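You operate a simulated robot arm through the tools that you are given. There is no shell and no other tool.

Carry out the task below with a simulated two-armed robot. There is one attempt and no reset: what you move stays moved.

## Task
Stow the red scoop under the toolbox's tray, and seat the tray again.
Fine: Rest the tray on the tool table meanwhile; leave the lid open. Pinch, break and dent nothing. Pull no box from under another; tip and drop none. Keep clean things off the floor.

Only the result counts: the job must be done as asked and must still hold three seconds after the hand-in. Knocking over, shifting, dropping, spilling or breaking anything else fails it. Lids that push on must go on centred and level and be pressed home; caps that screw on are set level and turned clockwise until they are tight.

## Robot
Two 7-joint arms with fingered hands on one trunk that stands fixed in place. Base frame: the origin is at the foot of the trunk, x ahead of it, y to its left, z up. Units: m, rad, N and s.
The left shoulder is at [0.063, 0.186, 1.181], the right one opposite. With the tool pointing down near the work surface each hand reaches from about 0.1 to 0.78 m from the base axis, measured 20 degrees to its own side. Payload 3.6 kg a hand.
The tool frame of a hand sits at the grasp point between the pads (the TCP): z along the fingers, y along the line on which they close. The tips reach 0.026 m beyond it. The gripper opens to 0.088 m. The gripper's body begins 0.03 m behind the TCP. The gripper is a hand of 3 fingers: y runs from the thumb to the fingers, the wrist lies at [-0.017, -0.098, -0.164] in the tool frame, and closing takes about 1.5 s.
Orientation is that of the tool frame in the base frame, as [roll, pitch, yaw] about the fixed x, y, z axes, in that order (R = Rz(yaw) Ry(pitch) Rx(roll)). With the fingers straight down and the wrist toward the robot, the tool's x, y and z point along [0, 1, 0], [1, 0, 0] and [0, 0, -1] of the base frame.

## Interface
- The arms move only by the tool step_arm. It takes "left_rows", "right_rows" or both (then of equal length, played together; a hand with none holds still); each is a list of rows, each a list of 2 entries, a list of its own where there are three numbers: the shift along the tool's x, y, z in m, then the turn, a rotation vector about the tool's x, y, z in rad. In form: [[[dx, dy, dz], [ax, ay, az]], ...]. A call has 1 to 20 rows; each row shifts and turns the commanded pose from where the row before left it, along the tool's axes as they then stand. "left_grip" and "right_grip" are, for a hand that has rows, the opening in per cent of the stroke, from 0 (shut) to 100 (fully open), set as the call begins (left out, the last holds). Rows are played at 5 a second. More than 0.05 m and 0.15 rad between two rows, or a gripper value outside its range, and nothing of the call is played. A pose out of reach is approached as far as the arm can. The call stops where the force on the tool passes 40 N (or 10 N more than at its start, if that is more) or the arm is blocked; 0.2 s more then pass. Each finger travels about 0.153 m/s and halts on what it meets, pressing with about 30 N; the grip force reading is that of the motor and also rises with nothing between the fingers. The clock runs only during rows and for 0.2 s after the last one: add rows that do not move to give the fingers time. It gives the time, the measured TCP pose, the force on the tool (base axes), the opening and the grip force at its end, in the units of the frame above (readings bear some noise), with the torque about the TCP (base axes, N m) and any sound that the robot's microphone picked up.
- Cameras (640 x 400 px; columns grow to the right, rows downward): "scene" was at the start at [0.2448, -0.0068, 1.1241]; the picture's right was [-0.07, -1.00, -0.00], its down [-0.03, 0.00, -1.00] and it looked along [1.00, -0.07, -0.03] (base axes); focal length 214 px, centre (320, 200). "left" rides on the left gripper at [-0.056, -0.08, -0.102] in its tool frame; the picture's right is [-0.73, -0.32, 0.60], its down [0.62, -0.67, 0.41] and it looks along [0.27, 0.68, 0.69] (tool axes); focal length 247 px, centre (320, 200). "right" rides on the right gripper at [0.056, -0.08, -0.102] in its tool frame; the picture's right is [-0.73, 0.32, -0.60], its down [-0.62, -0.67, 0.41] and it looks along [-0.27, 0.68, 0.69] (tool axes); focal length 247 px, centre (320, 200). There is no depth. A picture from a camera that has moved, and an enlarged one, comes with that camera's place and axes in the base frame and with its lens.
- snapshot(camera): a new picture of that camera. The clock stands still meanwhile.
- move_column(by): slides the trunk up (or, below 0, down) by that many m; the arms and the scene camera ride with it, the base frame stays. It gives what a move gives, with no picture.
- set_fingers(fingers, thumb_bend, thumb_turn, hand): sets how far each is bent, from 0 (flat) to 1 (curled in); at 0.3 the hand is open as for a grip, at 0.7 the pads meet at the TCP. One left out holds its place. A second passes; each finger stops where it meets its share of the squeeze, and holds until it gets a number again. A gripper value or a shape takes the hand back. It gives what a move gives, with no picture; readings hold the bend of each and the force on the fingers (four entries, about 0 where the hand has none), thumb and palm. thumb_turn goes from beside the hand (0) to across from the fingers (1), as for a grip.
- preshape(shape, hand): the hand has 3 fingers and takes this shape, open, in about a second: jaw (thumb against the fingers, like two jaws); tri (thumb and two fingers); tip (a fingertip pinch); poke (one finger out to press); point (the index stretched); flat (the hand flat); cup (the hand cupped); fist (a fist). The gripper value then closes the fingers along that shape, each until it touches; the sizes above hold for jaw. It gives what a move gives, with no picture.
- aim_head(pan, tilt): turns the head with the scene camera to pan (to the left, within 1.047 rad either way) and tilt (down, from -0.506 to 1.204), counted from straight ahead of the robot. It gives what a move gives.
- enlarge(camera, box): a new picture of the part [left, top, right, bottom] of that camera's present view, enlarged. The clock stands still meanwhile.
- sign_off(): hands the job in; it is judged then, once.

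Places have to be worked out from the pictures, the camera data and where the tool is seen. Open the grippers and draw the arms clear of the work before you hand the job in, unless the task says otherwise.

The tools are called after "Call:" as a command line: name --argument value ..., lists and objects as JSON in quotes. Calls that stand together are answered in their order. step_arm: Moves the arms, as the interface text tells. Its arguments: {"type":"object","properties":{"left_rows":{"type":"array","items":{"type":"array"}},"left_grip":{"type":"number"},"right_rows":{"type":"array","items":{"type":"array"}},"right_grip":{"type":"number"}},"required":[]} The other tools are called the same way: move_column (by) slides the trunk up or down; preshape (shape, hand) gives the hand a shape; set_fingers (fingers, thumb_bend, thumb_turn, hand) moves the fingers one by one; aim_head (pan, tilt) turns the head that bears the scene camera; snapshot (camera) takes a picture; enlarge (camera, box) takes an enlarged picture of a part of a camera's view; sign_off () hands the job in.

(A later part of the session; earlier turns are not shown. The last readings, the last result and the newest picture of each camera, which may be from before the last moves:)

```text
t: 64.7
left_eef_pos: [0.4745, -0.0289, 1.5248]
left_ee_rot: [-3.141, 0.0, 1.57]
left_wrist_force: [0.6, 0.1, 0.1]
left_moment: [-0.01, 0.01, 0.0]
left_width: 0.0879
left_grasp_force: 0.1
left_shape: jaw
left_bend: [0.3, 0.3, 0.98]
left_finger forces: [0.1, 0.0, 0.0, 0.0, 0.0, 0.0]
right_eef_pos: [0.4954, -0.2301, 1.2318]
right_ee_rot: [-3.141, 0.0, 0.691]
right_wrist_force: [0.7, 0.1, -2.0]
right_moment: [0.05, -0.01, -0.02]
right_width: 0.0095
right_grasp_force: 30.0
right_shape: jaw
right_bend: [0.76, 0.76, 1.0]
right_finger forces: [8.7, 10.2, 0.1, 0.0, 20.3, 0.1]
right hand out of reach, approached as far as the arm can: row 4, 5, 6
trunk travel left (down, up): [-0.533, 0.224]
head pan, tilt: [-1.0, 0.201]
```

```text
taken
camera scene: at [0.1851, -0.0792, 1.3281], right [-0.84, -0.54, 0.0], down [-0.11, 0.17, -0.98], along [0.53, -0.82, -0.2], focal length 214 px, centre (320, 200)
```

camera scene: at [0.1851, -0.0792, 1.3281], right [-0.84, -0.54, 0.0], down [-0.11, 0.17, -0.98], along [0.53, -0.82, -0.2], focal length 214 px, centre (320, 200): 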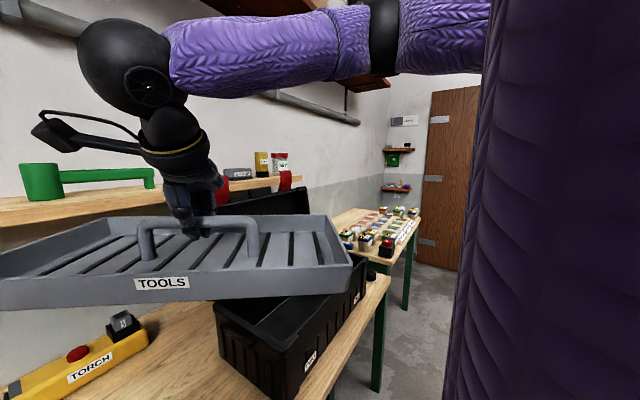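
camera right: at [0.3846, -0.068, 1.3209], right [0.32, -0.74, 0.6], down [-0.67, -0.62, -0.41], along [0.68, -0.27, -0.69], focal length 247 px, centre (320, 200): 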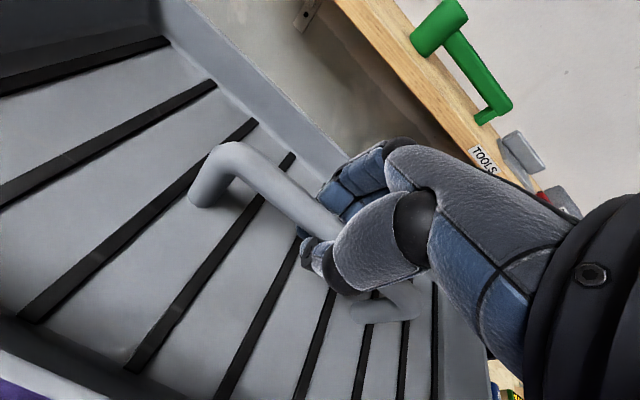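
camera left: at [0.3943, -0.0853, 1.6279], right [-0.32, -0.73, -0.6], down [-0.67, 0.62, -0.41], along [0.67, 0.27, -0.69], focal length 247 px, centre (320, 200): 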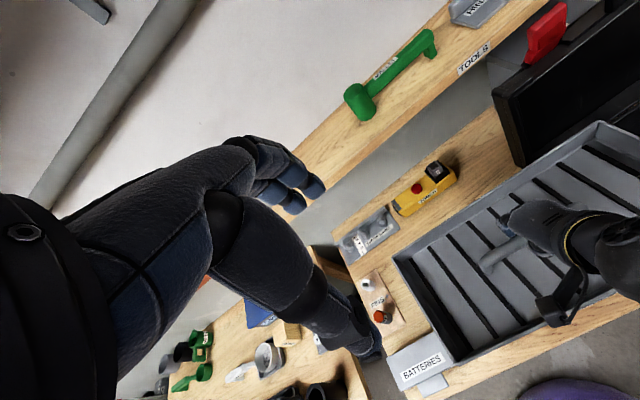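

The limit is again at the wrist's place, with the elbow out. I look up at the left arm to see how its elbow is held when it crosses.

Call:
aim_head --pan 0.6 --tilt -0.5

Call:
snapshot --camera "scene"

Call:
aim_head --pan -0.8 --tilt -0.5

Call:
snapshot --camera "scene"

```text
t: 66.3
left_eef_pos: [0.4741, -0.0305, 1.5239]
left_ee_rot: [3.141, -0.001, 1.57]
left_wrist_force: [0.7, 1.2, -0.3]
left_moment: [0.0, 0.03, -0.01]
left_width: 0.0876
left_grasp_force: 0.0
left_shape: jaw
left_bend: [0.3, 0.3, 0.98]
left_finger forces: [0.0, 0.1, 0.1, 0.0, 0.0, 0.0]
right_eef_pos: [0.4949, -0.2282, 1.2317]
right_ee_rot: [3.14, 0.001, 0.693]
right_wrist_force: [-0.2, -0.2, -2.7]
right_moment: [0.03, 0.02, 0.0]
right_width: 0.0098
right_grasp_force: 29.7
right_shape: jaw
right_bend: [0.76, 0.76, 1.0]
right_finger forces: [9.2, 9.7, 0.0, 0.0, 20.1, 0.1]
trunk travel left (down, up): [-0.533, 0.224]
head pan, tilt: [0.6, -0.499]
```

```text
taken
camera scene: at [0.19, 0.0371, 1.3866], right [0.56, -0.83, 0.0], down [0.39, 0.27, -0.88], along [0.72, 0.5, 0.48], focal length 214 px, centre (320, 200)
```

scene: 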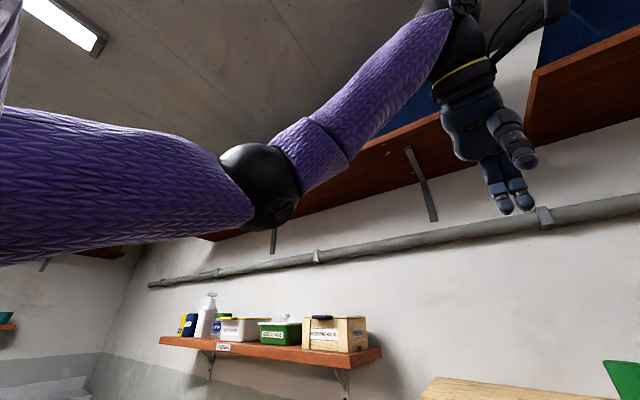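

```text
t: 67.9
left_eef_pos: [0.4747, -0.0299, 1.5249]
left_ee_rot: [-3.14, 0.001, 1.571]
left_wrist_force: [0.0, -0.5, -0.1]
left_moment: [0.03, -0.03, -0.01]
left_width: 0.088
left_grasp_force: 0.1
left_shape: jaw
left_bend: [0.3, 0.3, 0.98]
left_finger forces: [0.0, 0.0, 0.0, 0.1, 0.0, 0.0]
right_eef_pos: [0.4956, -0.2289, 1.2312]
right_ee_rot: [-3.14, -0.001, 0.693]
right_wrist_force: [0.6, -0.4, -1.9]
right_moment: [0.03, 0.06, 0.02]
right_width: 0.0096
right_grasp_force: 30.1
right_shape: jaw
right_bend: [0.76, 0.76, 1.0]
right_finger forces: [9.2, 9.7, 0.1, 0.0, 20.1, 0.0]
trunk travel left (down, up): [-0.533, 0.224]
head pan, tilt: [-0.799, -0.499]
```

```text
taken
camera scene: at [0.1814, -0.0488, 1.3866], right [-0.72, -0.7, 0.0], down [0.33, -0.34, -0.88], along [0.61, -0.63, 0.48], focal length 214 px, centre (320, 200)
```

scene: 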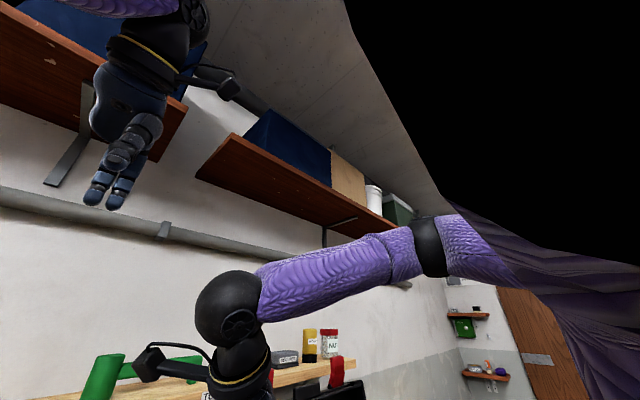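

The left elbow is carried forward rather than out. Before deciding, I bring the tray back to yaw 0 and to the right over the box, so the head camera gets a clear view of the free table area.

Call:
step_arm --right_rows '[[[0, 0, 0], [0, 0, -0.1]], [[0, 0, 0], [0, 0, -0.1]], [[0, 0, 0], [0, 0, -0.1]], [[0, 0, 0], [0, 0, -0.1]], [[0, 0, 0], [0, 0, -0.1]], [[0, 0, 0], [0, 0, -0.1]], [[0, 0, 0], [0, 0, -0.1]], [[0, 0, 0], [0, 0, -0.1]], [[0, 0, 0], [0, 0, -0.078]]]'

Call:
step_arm --right_rows '[[[-0.035, 0.0, 0], [0, 0, 0]], [[-0.035, 0.0, 0], [0, 0, 0]], [[-0.035, 0.0, 0], [0, 0, 0]], [[-0.035, 0.0, 0], [0, 0, 0]], [[-0.035, 0.0, 0], [0, 0, 0]], [[-0.035, 0, 0], [0, 0, 0]]]'

Call:
aim_head --pan -0.15 --tilt 0.9

Call:
snapshot --camera "scene"

```text
t: 69.9
left_eef_pos: [0.474, -0.0295, 1.5242]
left_ee_rot: [3.141, 0.001, 1.572]
left_wrist_force: [0.2, 0.8, 0.8]
left_moment: [0.02, -0.02, -0.02]
left_width: 0.0877
left_grasp_force: 0.0
left_shape: jaw
left_bend: [0.3, 0.3, 0.98]
left_finger forces: [0.0, 0.0, 0.0, 0.1, 0.0, 0.0]
right_eef_pos: [0.4937, -0.2282, 1.2319]
right_ee_rot: [-3.14, 0.002, 1.571]
right_wrist_force: [-0.1, 0.0, -1.9]
right_moment: [-0.01, 0.01, -0.02]
right_width: 0.0098
right_grasp_force: 30.3
right_shape: jaw
right_bend: [0.76, 0.77, 1.0]
right_finger forces: [9.6, 9.3, 0.0, 0.1, 20.1, 0.0]
trunk travel left (down, up): [-0.533, 0.224]
head pan, tilt: [-0.799, -0.499]
```

```text
t: 71.3
left_eef_pos: [0.473, -0.0302, 1.5248]
left_ee_rot: [-3.141, -0.002, 1.57]
left_wrist_force: [0.1, -0.7, 0.2]
left_moment: [0.01, 0.01, 0.01]
left_width: 0.0878
left_grasp_force: 0.1
left_shape: jaw
left_bend: [0.3, 0.3, 0.98]
left_finger forces: [0.0, 0.0, 0.0, 0.0, 0.1, 0.0]
right_eef_pos: [0.493, -0.4388, 1.2318]
right_ee_rot: [-3.141, -0.002, 1.571]
right_wrist_force: [-0.5, -0.4, -2.0]
right_moment: [0.01, -0.02, 0.02]
right_width: 0.0098
right_grasp_force: 29.3
right_shape: jaw
right_bend: [0.76, 0.77, 1.0]
right_finger forces: [8.3, 8.7, 0.1, 0.0, 19.5, 0.1]
trunk travel left (down, up): [-0.533, 0.224]
head pan, tilt: [-0.799, -0.499]
```

```text
t: 72.8
left_eef_pos: [0.4727, -0.0309, 1.5247]
left_ee_rot: [3.141, 0.001, 1.571]
left_wrist_force: [-0.4, -0.6, -0.2]
left_moment: [0.02, -0.02, 0.0]
left_width: 0.0876
left_grasp_force: 0.1
left_shape: jaw
left_bend: [0.3, 0.3, 0.98]
left_finger forces: [0.0, 0.1, 0.0, 0.0, 0.0, 0.0]
right_eef_pos: [0.4947, -0.4374, 1.2309]
right_ee_rot: [-3.141, -0.002, 1.569]
right_wrist_force: [0.6, -0.3, -1.2]
right_moment: [0.03, 0.06, -0.01]
right_width: 0.0098
right_grasp_force: 30.1
right_shape: jaw
right_bend: [0.76, 0.77, 1.0]
right_finger forces: [8.7, 8.2, 0.1, 0.0, 19.5, 0.0]
trunk travel left (down, up): [-0.533, 0.224]
head pan, tilt: [-0.15, 0.901]
```

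```text
taken
camera scene: at [0.2093, -0.0122, 1.2666], right [-0.15, -0.99, 0.0], down [-0.77, 0.12, -0.62], along [0.61, -0.09, -0.78], focal length 214 px, centre (320, 200)
```

scene: 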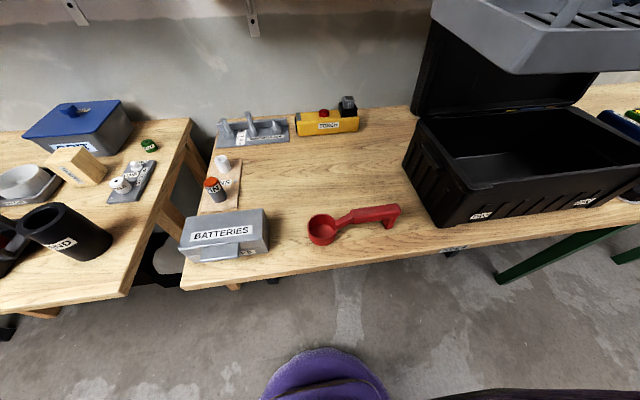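

Clear overview. I enlarge the middle of the table for exact places of scoop, torch, gauge and box.

Call:
enlarge --camera "scene" --box '[200, 90, 450, 270]'

Call:
enlarge --camera "scene" --box '[380, 60, 640, 250]'

```text
2.22 times, centred on (325, 180) of scene
camera zoom: at [0.2093, -0.0122, 1.2666], right [-0.15, -0.99, 0.0], down [-0.77, 0.12, -0.62], along [0.61, -0.09, -0.78], focal length 477 px, centre (309, 244)
```

zoom: 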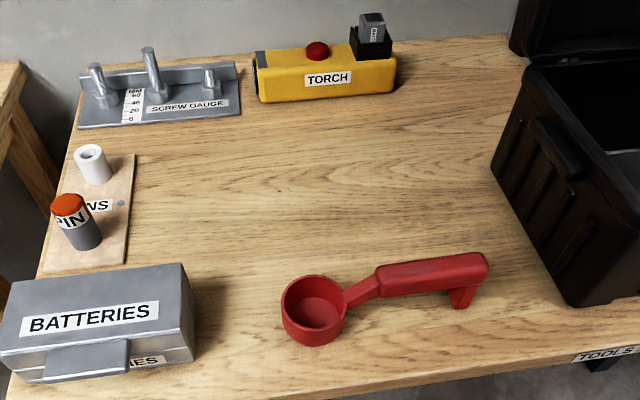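

```text
2.11 times, centred on (510, 155) of scene
camera zoom: at [0.2093, -0.0122, 1.2666], right [-0.15, -0.99, 0.0], down [-0.77, 0.12, -0.62], along [0.61, -0.09, -0.78], focal length 452 px, centre (-80, 295)
```

zoom: 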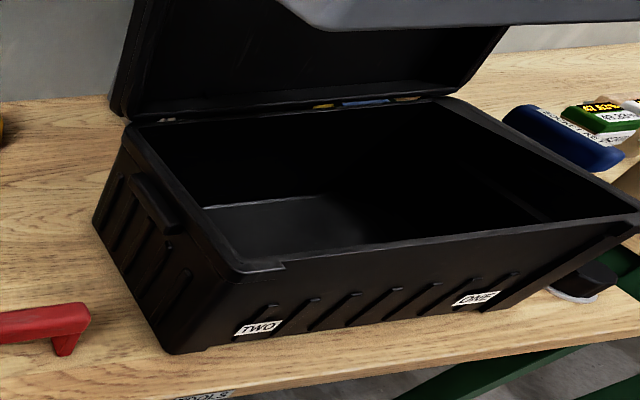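

The free area left of the box is x 0.50–0.82, y −0.32…+0.145, so the tray needs its centre near y≈−0.09. I'll try sweeping left with the arm more extended: trunk up 0.08, out to x≈0.60 above the lid's top (≈1.19), then left.

Call:
move_column --by 0.1

Call:
step_arm --right_rows '[[[0, 0.025, 0], [0, 0, 0]], [[0, 0.025, 0], [0, 0, 0]], [[0, 0.025, 0], [0, 0, 0]], [[0, 0.025, 0], [0, 0, 0]]]'

Call:
step_arm --right_rows '[[[0.025, 0.0, 0], [0, 0, 0]], [[0.025, 0, 0], [0, 0, 0]], [[0.025, 0, 0], [0, 0, 0]], [[0.025, 0, 0], [0, 0, 0]], [[0.025, 0, 0], [0, 0, 0]], [[0.025, 0, 0], [0, 0, 0]], [[0.025, 0, 0], [0, 0, 0]], [[0.025, 0, 0], [0, 0, 0]]]'

```text
t: 74.1
left_eef_pos: [0.476, -0.0311, 1.6222]
left_ee_rot: [-3.14, 0.0, 1.571]
left_wrist_force: [0.8, 0.9, 0.7]
left_moment: [0.03, -0.04, 0.01]
left_width: 0.0875
left_grasp_force: 0.0
left_shape: jaw
left_bend: [0.3, 0.3, 0.98]
left_finger forces: [0.0, 0.0, 0.0, 0.0, 0.0, 0.0]
right_eef_pos: [0.4944, -0.4381, 1.3307]
right_ee_rot: [3.14, 0.001, 1.57]
right_wrist_force: [0.3, 0.2, -1.9]
right_moment: [0.01, -0.03, -0.03]
right_width: 0.0098
right_grasp_force: 29.7
right_shape: jaw
right_bend: [0.76, 0.77, 1.0]
right_finger forces: [8.6, 8.2, 0.0, 0.0, 19.4, 0.0]
trunk travel left (down, up): [-0.633, 0.124]
head pan, tilt: [-0.15, 0.901]
```

```text
t: 75.1
left_eef_pos: [0.4771, -0.0318, 1.6225]
left_ee_rot: [-3.141, 0.0, 1.571]
left_wrist_force: [1.0, -0.3, -0.6]
left_moment: [-0.02, 0.02, 0.05]
left_width: 0.0876
left_grasp_force: 0.1
left_shape: jaw
left_bend: [0.3, 0.3, 0.98]
left_finger forces: [0.1, 0.1, 0.0, 0.0, 0.0, 0.1]
right_eef_pos: [0.5954, -0.4398, 1.3301]
right_ee_rot: [-3.14, 0.001, 1.571]
right_wrist_force: [-0.7, 0.3, -3.2]
right_moment: [0.02, 0.01, -0.03]
right_width: 0.0094
right_grasp_force: 29.8
right_shape: jaw
right_bend: [0.76, 0.77, 1.0]
right_finger forces: [8.3, 8.0, 0.0, 0.1, 19.4, 0.1]
trunk travel left (down, up): [-0.633, 0.124]
head pan, tilt: [-0.15, 0.901]
```

```text
t: 76.9
left_eef_pos: [0.4757, -0.0317, 1.6233]
left_ee_rot: [-3.139, -0.001, 1.572]
left_wrist_force: [-0.9, -0.4, -1.0]
left_moment: [0.01, 0.0, 0.02]
left_width: 0.0874
left_grasp_force: 0.1
left_shape: jaw
left_bend: [0.3, 0.3, 0.98]
left_finger forces: [0.0, 0.0, 0.0, 0.0, 0.0, 0.1]
right_eef_pos: [0.5941, -0.2376, 1.3304]
right_ee_rot: [3.141, 0.001, 1.569]
right_wrist_force: [0.1, 1.1, -2.4]
right_moment: [0.02, 0.0, -0.01]
right_width: 0.0098
right_grasp_force: 30.5
right_shape: jaw
right_bend: [0.76, 0.77, 1.0]
right_finger forces: [8.1, 7.5, 0.0, 0.0, 19.4, 0.0]
trunk travel left (down, up): [-0.633, 0.124]
head pan, tilt: [-0.15, 0.901]
```

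No limit so far. I go slightly further out and continue left in small steps.

Call:
step_arm --right_rows '[[[0, 0.02, 0], [0, 0, 0]], [[0, 0.02, 0], [0, 0, 0]], [[0.02, 0, 0], [0, 0, 0]], [[0.02, 0, 0], [0, 0, 0]], [[0.02, 0, 0], [0, 0, 0]], [[0.02, 0, 0], [0, 0, 0]]]'

```text
t: 78.3
left_eef_pos: [0.4749, -0.0316, 1.6235]
left_ee_rot: [3.141, 0.001, 1.571]
left_wrist_force: [0.8, -0.2, 0.4]
left_moment: [-0.01, 0.02, 0.01]
left_width: 0.0877
left_grasp_force: 0.2
left_shape: jaw
left_bend: [0.3, 0.3, 0.98]
left_finger forces: [0.1, 0.0, 0.1, 0.1, 0.1, 0.0]
right_eef_pos: [0.5826, -0.1958, 1.3497]
right_ee_rot: [-3.141, 0.0, 1.567]
right_wrist_force: [-0.5, 0.3, -2.0]
right_moment: [0.0, 0.07, -0.01]
right_width: 0.0094
right_grasp_force: 30.0
right_shape: jaw
right_bend: [0.76, 0.77, 1.0]
right_finger forces: [7.5, 7.2, 0.0, 0.1, 19.2, 0.0]
right hand out of reach, approached as far as the arm can: row 1, 2, 3, 4, 5, 6
trunk travel left (down, up): [-0.633, 0.124]
head pan, tilt: [-0.15, 0.901]
```

It stops here as well with the arm only half extended, so some joint is at its stop. I look at the arm's shape right now.

Call:
aim_head --pan -0.8 --tilt -0.1

Call:
snapshot --camera "scene"

Call:
snapshot --camera "left"

```text
t: 79.6
left_eef_pos: [0.4755, -0.0323, 1.6235]
left_ee_rot: [3.141, -0.001, 1.572]
left_wrist_force: [-0.6, 0.7, -0.5]
left_moment: [-0.01, 0.0, -0.02]
left_width: 0.0879
left_grasp_force: 0.2
left_shape: jaw
left_bend: [0.3, 0.3, 0.98]
left_finger forces: [0.0, 0.0, 0.0, 0.0, 0.0, 0.0]
right_eef_pos: [0.5818, -0.197, 1.3492]
right_ee_rot: [-3.141, 0.0, 1.57]
right_wrist_force: [-0.2, -0.4, -2.3]
right_moment: [0.02, 0.03, 0.0]
right_width: 0.0092
right_grasp_force: 30.2
right_shape: jaw
right_bend: [0.76, 0.77, 1.0]
right_finger forces: [7.3, 7.6, 0.1, 0.0, 19.3, 0.0]
trunk travel left (down, up): [-0.633, 0.124]
head pan, tilt: [-0.799, -0.099]
```

```text
taken
camera scene: at [0.1929, -0.0632, 1.457], right [-0.72, -0.7, 0.0], down [0.07, -0.07, -1.0], along [0.69, -0.71, 0.1], focal length 214 px, centre (320, 200)
```

scene: 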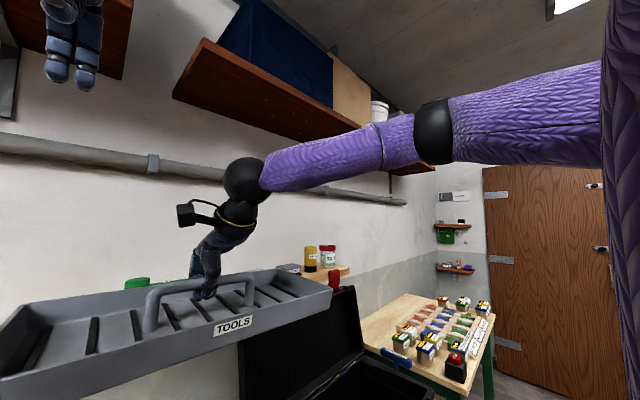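

```text
taken
camera left: at [0.3961, -0.0882, 1.7263], right [-0.32, -0.73, -0.6], down [-0.67, 0.62, -0.41], along [0.67, 0.27, -0.69], focal length 247 px, centre (320, 200)
```

left: 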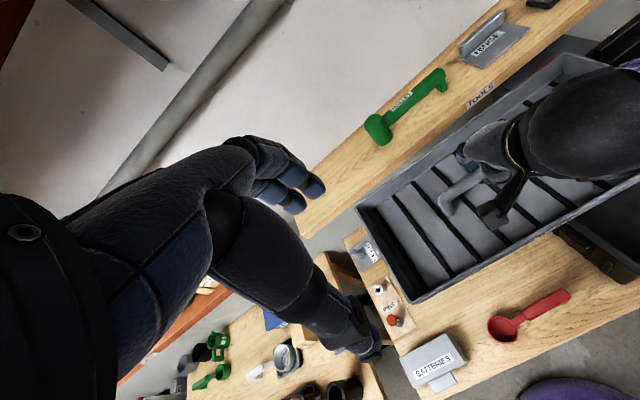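

At each stop the elbow sits at the same place relative to the shoulder, so the shoulder joints are at their stops there. The sound plan is to reseat the tray, free the hand, and reorganise. First I compare the tray's attitude in the grip with when it was seated.

Call:
snapshot --camera "right"

Call:
aim_head --pan -0.35 --tilt 0.35

Call:
snapshot --camera "scene"

```text
taken
camera right: at [0.5029, -0.1406, 1.4506], right [0.32, -0.74, 0.6], down [-0.67, -0.62, -0.41], along [0.68, -0.27, -0.69], focal length 247 px, centre (320, 200)
```

right: 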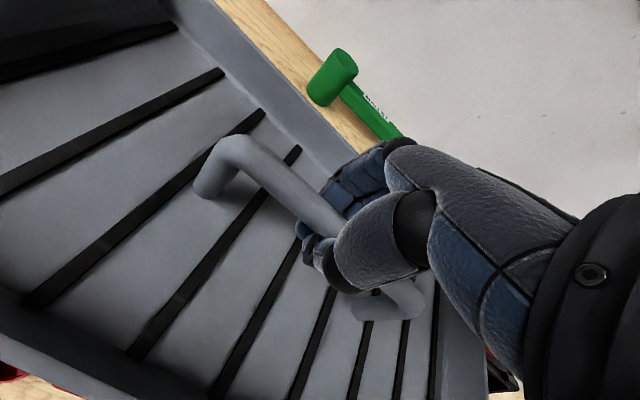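

```text
t: 80.5
left_eef_pos: [0.4761, -0.0323, 1.6233]
left_ee_rot: [-3.14, -0.002, 1.571]
left_wrist_force: [-0.9, 0.1, -0.9]
left_moment: [0.02, -0.01, 0.0]
left_width: 0.0876
left_grasp_force: 0.0
left_shape: jaw
left_bend: [0.3, 0.3, 0.98]
left_finger forces: [0.1, 0.1, 0.1, 0.1, 0.0, 0.0]
right_eef_pos: [0.5825, -0.1968, 1.3505]
right_ee_rot: [-3.142, 0.0, 1.568]
right_wrist_force: [0.9, -0.2, -2.6]
right_moment: [0.02, 0.01, 0.0]
right_width: 0.0093
right_grasp_force: 29.7
right_shape: jaw
right_bend: [0.76, 0.77, 1.0]
right_finger forces: [7.3, 7.5, 0.1, 0.0, 19.2, 0.1]
trunk travel left (down, up): [-0.633, 0.124]
head pan, tilt: [-0.351, 0.351]
```

```text
taken
camera scene: at [0.2194, -0.0328, 1.4159], right [-0.34, -0.94, 0.0], down [-0.32, 0.12, -0.94], along [0.88, -0.32, -0.34], focal length 214 px, centre (320, 200)
```

scene: 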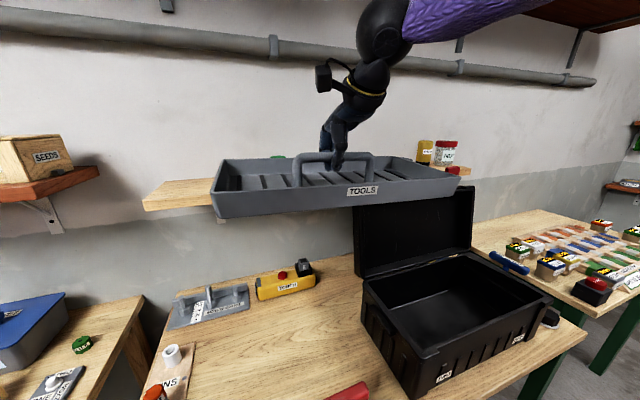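

The tray has turned/slid a little in the grip since seating. I zoom in on hand and bar to judge how safe the hold is.

Call:
enlarge --camera "scene" --box '[280, 60, 420, 210]'

Call:
enlarge --camera "right" --box '[160, 110, 460, 350]'

Call:
enlarge --camera "scene" --box '[190, 130, 490, 240]'

```text
2.67 times, centred on (350, 135) of scene
camera zoom: at [0.2194, -0.0328, 1.4159], right [-0.34, -0.94, 0.0], down [-0.32, 0.12, -0.94], along [0.88, -0.32, -0.34], focal length 572 px, centre (240, 373)
```

zoom: 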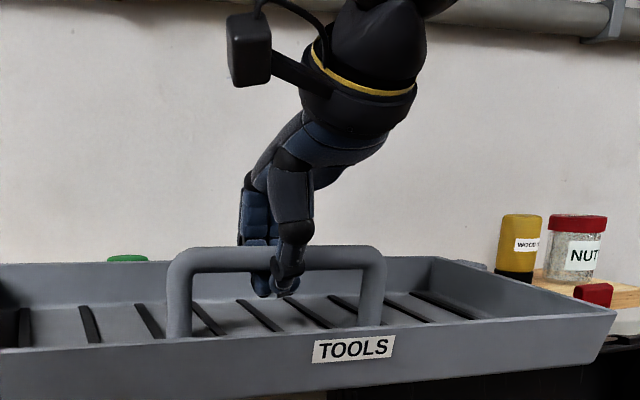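

```text
1.67 times, centred on (310, 230) of right
camera zoom: at [0.5027, -0.1406, 1.4506], right [0.32, -0.74, 0.6], down [-0.67, -0.62, -0.41], along [0.68, -0.27, -0.69], focal length 412 px, centre (337, 150)
```

zoom: 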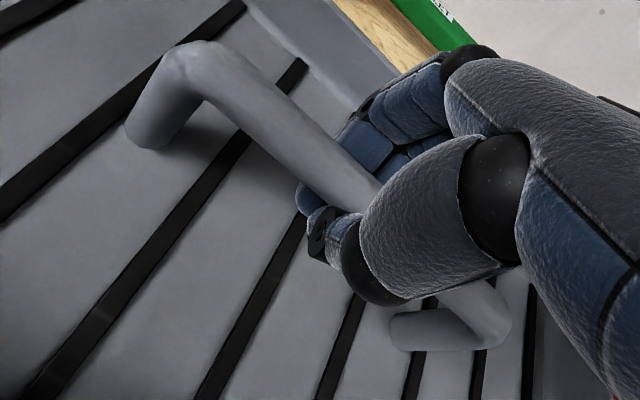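

```text
2.13 times, centred on (340, 185) of scene
camera zoom: at [0.2194, -0.0328, 1.4159], right [-0.34, -0.94, 0.0], down [-0.32, 0.12, -0.94], along [0.88, -0.32, -0.34], focal length 458 px, centre (277, 232)
```

zoom: 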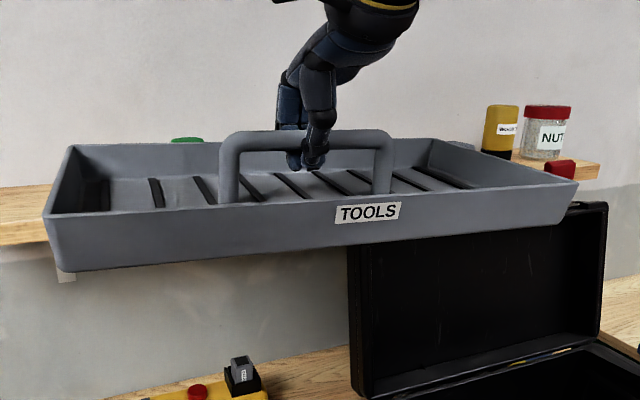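

The bar is now caged in the fingers (tips closed beneath it) and the tray hangs level, so the hold is safe. I try one more route: go back right to y≈−0.36, extend out to x≈0.65, and sweep left with the arm nearly stretched, above the lid.

Call:
step_arm --right_rows '[[[-0.03, 0, 0], [0, 0, 0]], [[-0.035, 0, 0], [0, 0, 0]], [[-0.035, 0.005, 0.005], [0, 0, 0]], [[-0.035, 0.005, 0.005], [0, 0, 0]], [[-0.03, 0.005, 0.005], [0, 0, 0]], [[0, 0.02, 0], [0, 0, 0]], [[0, 0.02, 0], [0, 0, 0]], [[0, 0.02, 0], [0, 0, 0]]]'

```text
t: 82.3
left_eef_pos: [0.4753, -0.0315, 1.6232]
left_ee_rot: [-3.138, 0.0, 1.569]
left_wrist_force: [-0.2, 0.3, 0.2]
left_moment: [-0.04, 0.01, 0.01]
left_width: 0.0877
left_grasp_force: 0.0
left_shape: jaw
left_bend: [0.3, 0.3, 0.98]
left_finger forces: [0.0, 0.0, 0.2, 0.1, 0.1, 0.0]
right_eef_pos: [0.6548, -0.3629, 1.3359]
right_ee_rot: [-3.141, 0.001, 1.569]
right_wrist_force: [-0.3, -0.4, -2.4]
right_moment: [0.02, 0.04, 0.0]
right_width: 0.0094
right_grasp_force: 29.7
right_shape: jaw
right_bend: [0.76, 0.77, 1.0]
right_finger forces: [6.4, 6.9, 0.0, 0.0, 18.7, 0.0]
trunk travel left (down, up): [-0.633, 0.124]
head pan, tilt: [-0.351, 0.351]
```

That pose was reached. Now I sweep left at this extension.

Call:
step_arm --right_rows '[[[0.02, 0, 0], [0, 0, 0]], [[0.02, 0, 0], [0, 0, 0]], [[0.02, 0, 0], [0, 0, 0]], [[0.02, 0, 0], [0, 0, 0]]]'

```text
t: 83.3
left_eef_pos: [0.4757, -0.0305, 1.6228]
left_ee_rot: [3.139, -0.001, 1.571]
left_wrist_force: [-0.3, 0.1, -0.4]
left_moment: [0.0, 0.02, -0.04]
left_width: 0.0877
left_grasp_force: 0.1
left_shape: jaw
left_bend: [0.3, 0.3, 0.98]
left_finger forces: [0.0, 0.1, 0.0, 0.0, 0.0, 0.0]
right_eef_pos: [0.6371, -0.2878, 1.3421]
right_ee_rot: [3.138, 0.001, 1.568]
right_wrist_force: [-0.6, 0.1, -3.0]
right_moment: [0.03, 0.04, -0.04]
right_width: 0.0091
right_grasp_force: 30.0
right_shape: jaw
right_bend: [0.76, 0.77, 1.0]
right_finger forces: [6.0, 6.7, 0.0, 0.0, 18.8, 0.0]
right hand out of reach, approached as far as the arm can: row 1, 2, 3, 4
trunk travel left (down, up): [-0.633, 0.124]
head pan, tilt: [-0.351, 0.351]
```

Again it drifts inward along a circle about a fixed elbow. A much lower hand relative to the shoulder must bring the elbow down, so I retract to x≈0.50, y≈−0.36, raise the trunk fully, and then lower the arm.

Call:
step_arm --right_rows '[[[-0.02, -0.03, 0], [0, 0, 0]], [[-0.02, -0.03, 0], [0, 0, 0]], [[-0.02, -0.03, 0], [0, 0, 0]], [[-0.02, -0.03, 0], [0, 0, 0]], [[0, -0.02, 0], [0, 0, 0]]]'

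Call:
move_column --by 0.12

Call:
step_arm --right_rows '[[[0, 0, 0.035], [0, 0, 0]], [[0, 0, 0.035], [0, 0, 0]], [[0, 0, 0.035], [0, 0, 0]], [[0, 0, 0.035], [0, 0, 0]], [[0, 0, 0.035], [0, 0, 0]], [[0, 0, 0.035], [0, 0, 0]]]'

```text
t: 84.5
left_eef_pos: [0.4751, -0.0318, 1.6236]
left_ee_rot: [3.141, 0.002, 1.571]
left_wrist_force: [-0.3, -0.2, -0.5]
left_moment: [-0.01, 0.02, 0.02]
left_width: 0.0876
left_grasp_force: 0.0
left_shape: jaw
left_bend: [0.3, 0.3, 0.98]
left_finger forces: [0.0, 0.0, 0.1, 0.0, 0.0, 0.0]
right_eef_pos: [0.497, -0.3672, 1.3407]
right_ee_rot: [3.141, 0.0, 1.569]
right_wrist_force: [0.6, 0.5, -2.1]
right_moment: [0.01, -0.02, 0.01]
right_width: 0.009
right_grasp_force: 29.7
right_shape: jaw
right_bend: [0.76, 0.77, 1.0]
right_finger forces: [5.1, 6.0, 0.0, 0.0, 18.8, 0.1]
trunk travel left (down, up): [-0.633, 0.124]
head pan, tilt: [-0.351, 0.351]
```

```text
t: 86.0
left_eef_pos: [0.4743, -0.0324, 1.7414]
left_ee_rot: [-3.141, 0.001, 1.569]
left_wrist_force: [-0.3, 1.0, -0.5]
left_moment: [-0.01, -0.01, -0.01]
left_width: 0.0877
left_grasp_force: 0.1
left_shape: jaw
left_bend: [0.3, 0.3, 0.98]
left_finger forces: [0.0, 0.0, 0.0, 0.0, 0.0, 0.1]
right_eef_pos: [0.497, -0.3688, 1.4605]
right_ee_rot: [3.141, 0.001, 1.568]
right_wrist_force: [0.3, 0.5, -1.7]
right_moment: [0.05, -0.01, -0.01]
right_width: 0.009
right_grasp_force: 29.8
right_shape: jaw
right_bend: [0.76, 0.77, 1.0]
right_finger forces: [5.0, 6.2, 0.1, 0.0, 18.8, 0.1]
trunk travel left (down, up): [-0.753, 0.004]
head pan, tilt: [-0.351, 0.351]
```

```text
t: 87.4
left_eef_pos: [0.4758, -0.0293, 1.7432]
left_ee_rot: [-3.14, 0.003, 1.571]
left_wrist_force: [0.9, 0.6, 1.0]
left_moment: [-0.04, -0.02, -0.01]
left_width: 0.0876
left_grasp_force: 0.1
left_shape: jaw
left_bend: [0.3, 0.3, 0.98]
left_finger forces: [0.1, 0.1, 0.1, 0.0, 0.1, 0.0]
right_eef_pos: [0.497, -0.368, 1.2669]
right_ee_rot: [-3.139, 0.006, 1.575]
right_wrist_force: [0.9, 0.1, -2.3]
right_moment: [-0.01, -0.01, -0.03]
right_width: 0.0083
right_grasp_force: 29.9
right_shape: jaw
right_bend: [0.76, 0.77, 1.0]
right_finger forces: [4.0, 2.9, 0.0, 0.0, 5.1, 0.1]
right hand out of reach, approached as far as the arm can: row 6
trunk travel left (down, up): [-0.753, 0.004]
head pan, tilt: [-0.351, 0.351]
```

Out of reach at a relative height of −0.34 and the finger forces dropped; I check the grip before anything else.

Call:
snapshot --camera "right"

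Call:
aim_head --pan -0.7 --tilt 0.45

Call:
snapshot --camera "scene"

```text
taken
camera right: at [0.4169, -0.3115, 1.3681], right [0.32, -0.73, 0.6], down [-0.66, -0.63, -0.41], along [0.67, -0.27, -0.69], focal length 247 px, centre (320, 200)
```

right: 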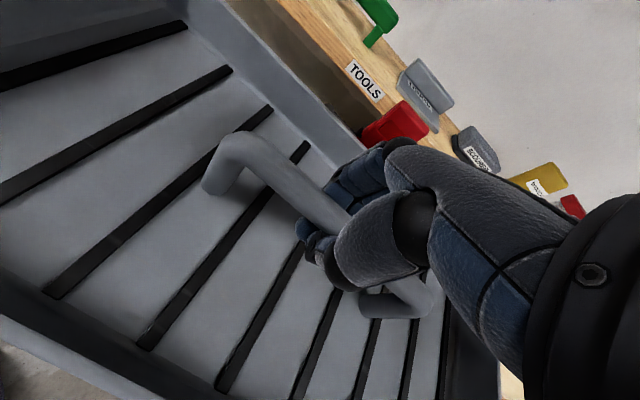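

```text
t: 88.2
left_eef_pos: [0.4749, -0.034, 1.7424]
left_ee_rot: [3.142, 0.0, 1.571]
left_wrist_force: [1.0, -0.3, -0.1]
left_moment: [-0.01, -0.04, -0.03]
left_width: 0.0878
left_grasp_force: 0.1
left_shape: jaw
left_bend: [0.3, 0.3, 0.98]
left_finger forces: [0.1, 0.0, 0.0, 0.1, 0.0, 0.0]
right_eef_pos: [0.4942, -0.3699, 1.2681]
right_ee_rot: [-3.14, 0.004, 1.576]
right_wrist_force: [0.2, 0.4, -1.8]
right_moment: [-0.01, 0.02, 0.02]
right_width: 0.008
right_grasp_force: 29.9
right_shape: jaw
right_bend: [0.76, 0.78, 1.0]
right_finger forces: [2.4, 3.5, 0.0, 0.0, 4.2, 0.1]
trunk travel left (down, up): [-0.753, 0.004]
head pan, tilt: [-0.7, 0.45]
```

```text
taken
camera scene: at [0.201, -0.0608, 1.527], right [-0.64, -0.77, 0.0], down [-0.33, 0.28, -0.9], along [0.69, -0.58, -0.44], focal length 214 px, centre (320, 200)
```

scene: 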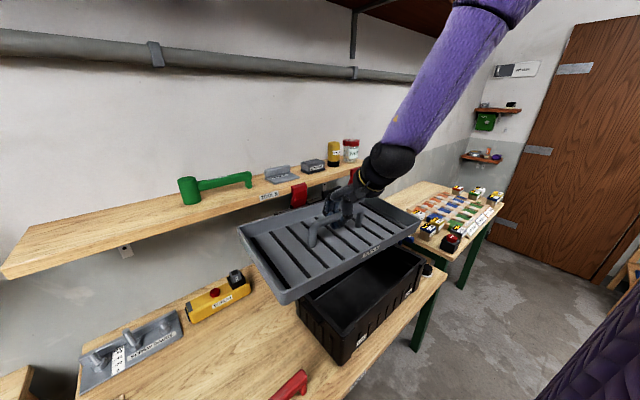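

The tray hangs caged and level, and the bar can turn in the fingers. So I can pitch the hand about the bar (fingers forward, wrist lower), a more natural posture: I rise a bit and pitch by 0.4 rad.

Call:
step_arm --right_rows '[[[0, 0, -0.03], [0, 0, 0]], [[0, 0, -0.03], [0, 0, 0]], [[0, 0, 0], [-0.08, 0, 0]], [[0, 0, 0], [-0.08, 0, 0]], [[0, 0, 0], [-0.08, 0, 0]], [[0, 0, 0], [-0.08, 0, 0]], [[0, 0, 0], [-0.08, 0, 0]]]'

Call:
snapshot --camera "right"

Call:
snapshot --camera "scene"

```text
t: 89.8
left_eef_pos: [0.4754, -0.0322, 1.7429]
left_ee_rot: [3.141, -0.001, 1.57]
left_wrist_force: [-0.5, -0.1, 0.5]
left_moment: [-0.04, 0.01, -0.02]
left_width: 0.0879
left_grasp_force: 0.1
left_shape: jaw
left_bend: [0.3, 0.3, 0.98]
left_finger forces: [0.0, 0.0, 0.0, 0.0, 0.1, 0.0]
right_eef_pos: [0.4941, -0.3684, 1.3284]
right_ee_rot: [2.739, 0.0, 1.569]
right_wrist_force: [0.1, 0.6, -1.8]
right_moment: [0.02, 0.02, -0.02]
right_width: 0.0073
right_grasp_force: 29.9
right_shape: jaw
right_bend: [0.76, 0.78, 1.0]
right_finger forces: [0.8, 1.1, 0.0, 0.1, 1.3, 0.0]
trunk travel left (down, up): [-0.753, 0.004]
head pan, tilt: [-0.7, 0.45]
```

```text
taken
camera right: at [0.3817, -0.3122, 1.3904], right [0.06, -0.74, 0.68], down [-0.45, -0.62, -0.64], along [0.89, -0.27, -0.37], focal length 247 px, centre (320, 200)
```

right: 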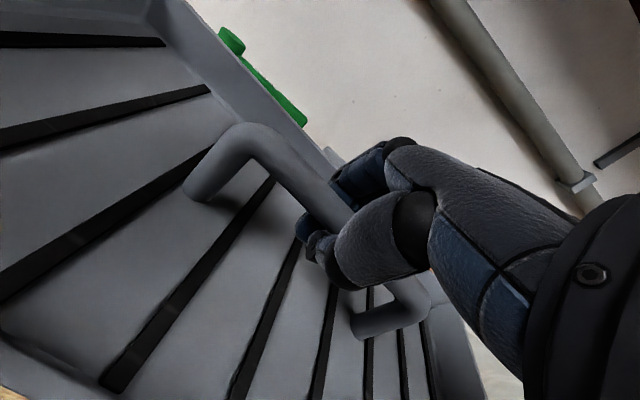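

```text
taken
camera scene: at [0.2015, -0.0599, 1.5269], right [-0.64, -0.76, 0.0], down [-0.33, 0.28, -0.9], along [0.69, -0.58, -0.44], focal length 214 px, centre (320, 200)
```

scene: 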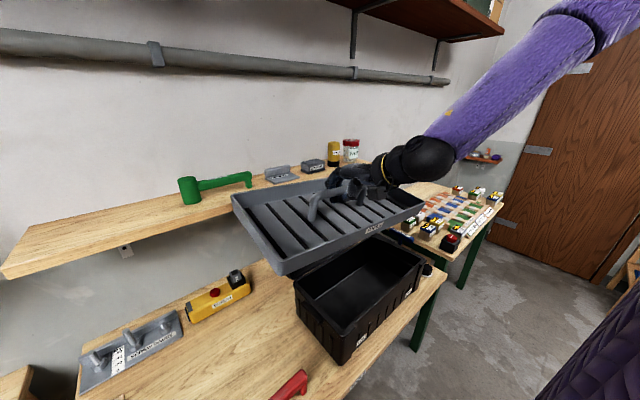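

Pitched 0.4 rad, tray still level. Now I lower the arm in this posture and see how far it gets.

Call:
step_arm --right_rows '[[[0, -0.0136, 0.0322], [0, 0, 0]], [[0, -0.0136, 0.0322], [0, 0, 0]], [[0, -0.0136, 0.0322], [0, 0, 0]], [[0, -0.0136, 0.0322], [0, 0, 0]], [[0, -0.0136, 0.0322], [0, 0, 0]]]'

Call:
snapshot --camera "scene"

```text
t: 91.0
left_eef_pos: [0.4772, -0.0317, 1.7427]
left_ee_rot: [-3.141, 0.0, 1.571]
left_wrist_force: [-0.1, 0.5, -0.1]
left_moment: [0.01, -0.01, 0.01]
left_width: 0.088
left_grasp_force: 0.0
left_shape: jaw
left_bend: [0.3, 0.3, 0.98]
left_finger forces: [0.0, 0.0, 0.0, 0.0, 0.1, 0.1]
right_eef_pos: [0.4793, -0.3768, 1.293]
right_ee_rot: [2.742, 0.0, 1.57]
right_wrist_force: [0.2, 0.0, -2.4]
right_moment: [0.02, 0.04, -0.02]
right_width: 0.0071
right_grasp_force: 30.1
right_shape: jaw
right_bend: [0.75, 0.78, 1.0]
right_finger forces: [0.8, 0.9, 0.0, 0.0, 1.6, 0.0]
right hand out of reach, approached as far as the arm can: row 1, 2, 3, 4, 5
trunk travel left (down, up): [-0.753, 0.004]
head pan, tilt: [-0.7, 0.45]
```

```text
taken
camera scene: at [0.2014, -0.0595, 1.527], right [-0.64, -0.77, 0.0], down [-0.33, 0.28, -0.9], along [0.69, -0.58, -0.44], focal length 214 px, centre (320, 200)
```

scene: 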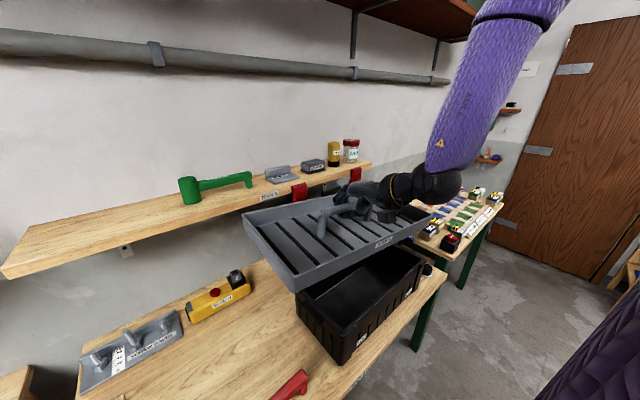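

The elbow stays up and jams. In the left arm's good posture the wrist is above the elbow, so I'll try to copy it: level the hand again, clear the left arm to the left, and bring the trunk down while the right hand stays high.

Call:
step_arm --right_rows '[[[0, 0, -0.01], [0.1, 0, 0]], [[0, 0, -0.01], [0.1, 0, 0]], [[0, 0, -0.01], [0.1, 0, 0]], [[0, 0, -0.01], [0.1, 0, 0]], [[0, 0, -0.03], [0, 0, 0]], [[0, 0, -0.03], [0, 0, 0]], [[0, 0, 0], [0, 0, 0]], [[0, 0, 0], [0, 0, 0]]]' --left_rows '[[[0.045, 0, 0], [0, 0, 0]], [[0.045, 0, 0], [0, 0, 0]], [[0.045, 0, 0], [0, 0, 0]], [[0.045, 0, 0], [0, 0, 0]], [[0.045, 0, 0], [0, 0, 0]], [[0.045, 0, 0], [0, 0, 0]], [[0.045, 0, 0], [0, 0, 0]], [[0.045, 0, 0], [0, 0, 0]]]'

Call:
move_column --by -0.15

Call:
step_arm --right_rows '[[[0, 0, -0.03], [0, 0, 0]], [[0, 0, -0.03], [0, 0, 0]], [[0, 0, -0.03], [0, 0, 0]], [[0, 0, -0.03], [0, 0, 0]], [[0, 0, -0.03], [0, 0, 0]]]'

Call:
move_column --by -0.15

Call:
step_arm --right_rows '[[[0, 0, -0.03], [0, 0, 0]], [[0, 0, -0.03], [0, 0, 0]], [[0, 0, -0.03], [0, 0, 0]], [[0, 0, -0.03], [0, 0, 0]], [[0, 0, -0.03], [0, 0, 0]]]'

```text
t: 92.8
left_eef_pos: [0.4742, 0.3293, 1.7408]
left_ee_rot: [-3.141, 0.0, 1.57]
left_wrist_force: [-0.2, -0.3, -0.8]
left_moment: [0.02, 0.01, -0.02]
left_width: 0.0876
left_grasp_force: 0.0
left_shape: jaw
left_bend: [0.3, 0.3, 0.98]
left_finger forces: [0.0, 0.0, 0.1, 0.0, 0.0, 0.0]
right_eef_pos: [0.4694, -0.3786, 1.3919]
right_ee_rot: [-3.142, 0.0, 1.567]
right_wrist_force: [0.1, -1.3, -2.0]
right_moment: [0.0, 0.03, -0.02]
right_width: 0.0072
right_grasp_force: 30.2
right_shape: jaw
right_bend: [0.76, 0.78, 1.0]
right_finger forces: [0.5, 0.5, 0.0, 0.0, 1.8, 0.1]
trunk travel left (down, up): [-0.753, 0.004]
head pan, tilt: [-0.7, 0.45]
```

```text
t: 94.6
left_eef_pos: [0.4753, 0.3275, 1.5924]
left_ee_rot: [3.141, 0.0, 1.572]
left_wrist_force: [0.1, 1.1, 0.2]
left_moment: [0.01, 0.03, 0.0]
left_width: 0.0878
left_grasp_force: 0.0
left_shape: jaw
left_bend: [0.3, 0.3, 0.98]
left_finger forces: [0.0, 0.0, 0.1, 0.1, 0.0, 0.1]
right_eef_pos: [0.4693, -0.3781, 1.2419]
right_ee_rot: [-3.141, -0.001, 1.569]
right_wrist_force: [0.5, -0.2, -1.4]
right_moment: [0.0, 0.07, -0.04]
right_width: 0.007
right_grasp_force: 30.0
right_shape: jaw
right_bend: [0.76, 0.78, 1.0]
right_finger forces: [0.5, 0.5, 0.0, 0.0, 1.6, 0.1]
trunk travel left (down, up): [-0.603, 0.154]
head pan, tilt: [-0.7, 0.45]
```

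```text
t: 95.8
left_eef_pos: [0.4746, 0.3274, 1.5936]
left_ee_rot: [-3.141, -0.001, 1.57]
left_wrist_force: [-0.2, 0.1, -0.2]
left_moment: [0.0, -0.06, 0.01]
left_width: 0.0877
left_grasp_force: 0.1
left_shape: jaw
left_bend: [0.3, 0.3, 0.98]
left_finger forces: [0.0, 0.0, 0.0, 0.0, 0.0, 0.0]
right_eef_pos: [0.4681, -0.38, 1.3916]
right_ee_rot: [-3.14, 0.0, 1.57]
right_wrist_force: [0.3, -0.1, -2.4]
right_moment: [0.02, 0.0, 0.0]
right_width: 0.0071
right_grasp_force: 29.8
right_shape: jaw
right_bend: [0.76, 0.78, 1.0]
right_finger forces: [0.6, 0.7, 0.0, 0.0, 1.8, 0.0]
trunk travel left (down, up): [-0.603, 0.154]
head pan, tilt: [-0.7, 0.45]
```

```text
t: 97.5
left_eef_pos: [0.4742, 0.3269, 1.4436]
left_ee_rot: [3.14, 0.001, 1.571]
left_wrist_force: [-1.0, -0.1, -0.7]
left_moment: [0.02, -0.01, 0.0]
left_width: 0.0877
left_grasp_force: 0.1
left_shape: jaw
left_bend: [0.3, 0.3, 0.98]
left_finger forces: [0.0, 0.0, 0.0, 0.0, 0.0, 0.0]
right_eef_pos: [0.4694, -0.3788, 1.2419]
right_ee_rot: [3.141, 0.001, 1.57]
right_wrist_force: [0.7, -0.6, -1.7]
right_moment: [0.01, 0.03, 0.01]
right_width: 0.0071
right_grasp_force: 29.4
right_shape: jaw
right_bend: [0.75, 0.78, 1.0]
right_finger forces: [0.6, 0.8, 0.0, 0.0, 1.5, 0.0]
trunk travel left (down, up): [-0.453, 0.304]
head pan, tilt: [-0.7, 0.45]
```

```text
t: 98.7
left_eef_pos: [0.4748, 0.3291, 1.4428]
left_ee_rot: [-3.141, -0.001, 1.571]
left_wrist_force: [-0.3, -0.2, -0.4]
left_moment: [0.01, 0.02, 0.0]
left_width: 0.0877
left_grasp_force: 0.0
left_shape: jaw
left_bend: [0.3, 0.3, 0.98]
left_finger forces: [0.0, 0.0, 0.0, 0.0, 0.0, 0.0]
right_eef_pos: [0.4697, -0.3789, 1.3941]
right_ee_rot: [-3.141, -0.001, 1.57]
right_wrist_force: [-0.2, -0.9, -3.2]
right_moment: [-0.04, 0.03, -0.02]
right_width: 0.0072
right_grasp_force: 30.6
right_shape: jaw
right_bend: [0.75, 0.78, 1.0]
right_finger forces: [0.6, 0.8, 0.0, 0.0, 1.7, 0.1]
trunk travel left (down, up): [-0.453, 0.304]
head pan, tilt: [-0.7, 0.45]
```

Relative height is now +0.085. I continue: trunk −0.15, arm +0.15 (relative +0.235), then try crossing.

Call:
move_column --by -0.15

Call:
step_arm --right_rows '[[[0, 0, -0.03], [0, 0, 0]], [[0, 0, -0.03], [0, 0, 0]], [[0, 0, -0.03], [0, 0, 0]], [[0, 0, -0.03], [0, 0, 0]], [[0, 0, -0.03], [0, 0, 0]]]'

Call:
step_arm --right_rows '[[[0.03, 0, 0], [0, 0, 0]], [[0.03, 0, 0], [0, 0, 0]], [[0.03, 0, 0], [0, 0, 0]], [[0.03, 0, 0], [0, 0, 0]], [[0.03, 0, 0], [0, 0, 0]], [[0.03, 0, 0], [0, 0, 0]], [[0.03, 0, 0], [0, 0, 0]], [[0.03, 0, 0], [0, 0, 0]]]'

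```text
t: 100.5
left_eef_pos: [0.4744, 0.3275, 1.2936]
left_ee_rot: [-3.141, 0.002, 1.571]
left_wrist_force: [0.1, 0.3, 0.3]
left_moment: [0.02, 0.0, -0.04]
left_width: 0.0877
left_grasp_force: 0.0
left_shape: jaw
left_bend: [0.3, 0.3, 0.98]
left_finger forces: [0.0, 0.0, 0.0, 0.0, 0.0, 0.1]
right_eef_pos: [0.4697, -0.3788, 1.242]
right_ee_rot: [-3.141, 0.001, 1.569]
right_wrist_force: [0.3, 0.5, -1.6]
right_moment: [0.02, 0.03, 0.02]
right_width: 0.0071
right_grasp_force: 30.0
right_shape: jaw
right_bend: [0.75, 0.78, 1.0]
right_finger forces: [0.6, 0.9, 0.0, 0.1, 1.7, 0.0]
trunk travel left (down, up): [-0.303, 0.454]
head pan, tilt: [-0.7, 0.45]
```

```text
t: 101.7
left_eef_pos: [0.4752, 0.3274, 1.2919]
left_ee_rot: [3.14, 0.0, 1.57]
left_wrist_force: [-1.0, 0.7, -0.7]
left_moment: [0.03, 0.03, 0.03]
left_width: 0.0875
left_grasp_force: 0.1
left_shape: jaw
left_bend: [0.3, 0.3, 0.98]
left_finger forces: [0.0, 0.0, 0.0, 0.1, 0.0, 0.0]
right_eef_pos: [0.4691, -0.3772, 1.3931]
right_ee_rot: [-3.141, 0.001, 1.571]
right_wrist_force: [0.0, 0.1, -1.4]
right_moment: [0.0, 0.02, -0.02]
right_width: 0.0071
right_grasp_force: 29.9
right_shape: jaw
right_bend: [0.75, 0.78, 1.0]
right_finger forces: [0.7, 0.9, 0.0, 0.0, 1.7, 0.0]
trunk travel left (down, up): [-0.303, 0.454]
head pan, tilt: [-0.7, 0.45]
```

```text
t: 103.5
left_eef_pos: [0.4761, 0.3272, 1.2926]
left_ee_rot: [-3.139, 0.0, 1.571]
left_wrist_force: [0.9, -0.4, -0.6]
left_moment: [0.03, -0.01, -0.01]
left_width: 0.0877
left_grasp_force: 0.2
left_shape: jaw
left_bend: [0.3, 0.3, 0.98]
left_finger forces: [0.1, 0.0, 0.0, 0.0, 0.1, 0.0]
right_eef_pos: [0.4691, -0.1991, 1.3908]
right_ee_rot: [-3.14, -0.001, 1.568]
right_wrist_force: [0.1, -0.4, -3.0]
right_moment: [0.01, 0.01, -0.02]
right_width: 0.0072
right_grasp_force: 29.9
right_shape: jaw
right_bend: [0.75, 0.78, 1.0]
right_finger forces: [0.6, 0.9, 0.0, 0.0, 1.8, 0.0]
right hand out of reach, approached as far as the arm can: row 7, 8
trunk travel left (down, up): [-0.303, 0.454]
head pan, tilt: [-0.7, 0.45]
```

Still limited on the right arm. New plan: the left arm, whose posture can cross at low trunk, shall take the scoop by its cup and hold it, so the tray can rest nearer (x≈0.52, y≈−0.11), then hand the scoop to the right hand. First I park the tray back over the box and lower the trunk.

Call:
step_arm --right_rows '[[[-0.035, 0.004, 0], [0, 0, 0]], [[-0.035, 0.004, 0], [0, 0, 0]], [[-0.035, 0.004, 0], [0, 0, 0]], [[-0.035, 0.004, 0], [0, 0, 0]], [[-0.035, 0.004, 0], [0, 0, 0]], [[-0.035, 0, 0], [0, 0, 0]], [[-0.03, 0, 0], [0, 0, 0]]]'

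Call:
move_column --by -0.15

Call:
snapshot --camera "left"

Call:
aim_head --pan -0.4 --tilt 0.4

Call:
snapshot --camera "scene"

```text
t: 105.1
left_eef_pos: [0.4754, 0.3266, 1.2934]
left_ee_rot: [-3.141, 0.0, 1.571]
left_wrist_force: [0.0, -0.5, -0.3]
left_moment: [-0.03, -0.02, 0.02]
left_width: 0.0878
left_grasp_force: 0.1
left_shape: jaw
left_bend: [0.3, 0.3, 0.98]
left_finger forces: [0.0, 0.0, 0.0, 0.0, 0.0, 0.0]
right_eef_pos: [0.4889, -0.4407, 1.3932]
right_ee_rot: [-3.14, 0.0, 1.572]
right_wrist_force: [0.1, 0.2, -2.3]
right_moment: [0.0, 0.01, 0.0]
right_width: 0.0071
right_grasp_force: 29.7
right_shape: jaw
right_bend: [0.75, 0.78, 1.0]
right_finger forces: [1.0, 0.7, 0.0, 0.0, 1.6, 0.0]
trunk travel left (down, up): [-0.303, 0.454]
head pan, tilt: [-0.7, 0.45]
```

```text
t: 106.8
left_eef_pos: [0.4743, 0.3289, 1.1431]
left_ee_rot: [-3.141, 0.001, 1.57]
left_wrist_force: [-0.6, 0.5, -0.2]
left_moment: [-0.02, 0.0, -0.01]
left_width: 0.0877
left_grasp_force: 0.0
left_shape: jaw
left_bend: [0.3, 0.3, 0.98]
left_finger forces: [0.0, 0.0, 0.1, 0.0, 0.1, 0.0]
right_eef_pos: [0.4876, -0.4396, 1.2425]
right_ee_rot: [-3.142, 0.001, 1.568]
right_wrist_force: [0.2, -0.2, -1.9]
right_moment: [-0.02, 0.01, 0.0]
right_width: 0.0073
right_grasp_force: 29.9
right_shape: jaw
right_bend: [0.75, 0.78, 1.0]
right_finger forces: [0.8, 0.9, 0.0, 0.0, 1.5, 0.0]
trunk travel left (down, up): [-0.153, 0.604]
head pan, tilt: [-0.7, 0.45]
```

```text
taken
camera left: at [0.3949, 0.272, 1.2469], right [-0.32, -0.73, -0.6], down [-0.67, 0.62, -0.41], along [0.68, 0.27, -0.69], focal length 247 px, centre (320, 200)
```

left: 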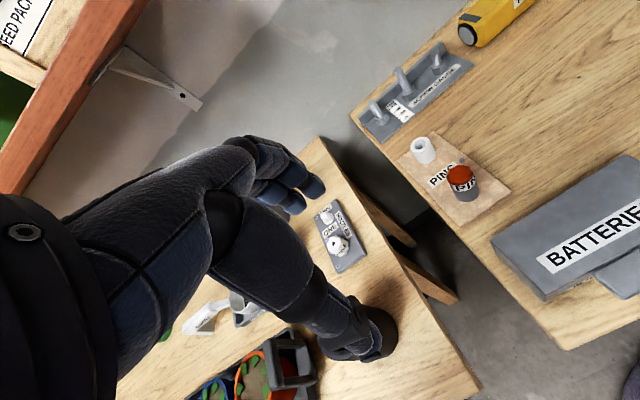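

```text
t: 107.6
left_eef_pos: [0.4751, 0.3294, 1.1429]
left_ee_rot: [3.141, 0.001, 1.572]
left_wrist_force: [0.7, -0.1, -1.0]
left_moment: [0.0, 0.02, -0.01]
left_width: 0.0878
left_grasp_force: 0.0
left_shape: jaw
left_bend: [0.3, 0.3, 0.98]
left_finger forces: [0.0, 0.0, 0.0, 0.0, 0.1, 0.0]
right_eef_pos: [0.4886, -0.4395, 1.2416]
right_ee_rot: [-3.142, 0.0, 1.57]
right_wrist_force: [-1.1, -0.6, -2.1]
right_moment: [0.01, 0.01, -0.03]
right_width: 0.007
right_grasp_force: 29.8
right_shape: jaw
right_bend: [0.75, 0.78, 1.0]
right_finger forces: [0.5, 1.0, 0.1, 0.1, 1.6, 0.0]
trunk travel left (down, up): [-0.153, 0.604]
head pan, tilt: [-0.4, 0.4]
```

```text
taken
camera scene: at [0.2714, -0.0368, 0.9021], right [-0.39, -0.92, 0.0], down [-0.36, 0.15, -0.92], along [0.85, -0.36, -0.39], focal length 214 px, centre (320, 200)
```

scene: 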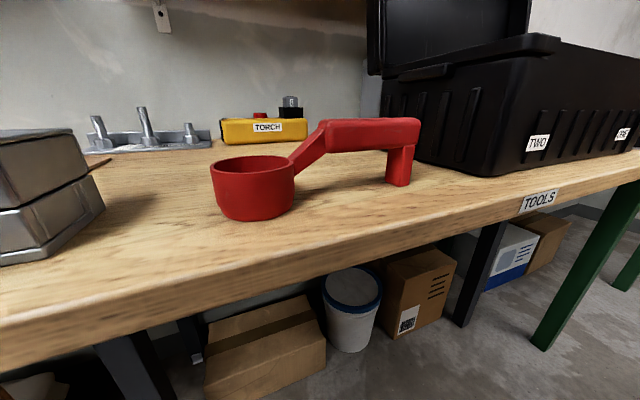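

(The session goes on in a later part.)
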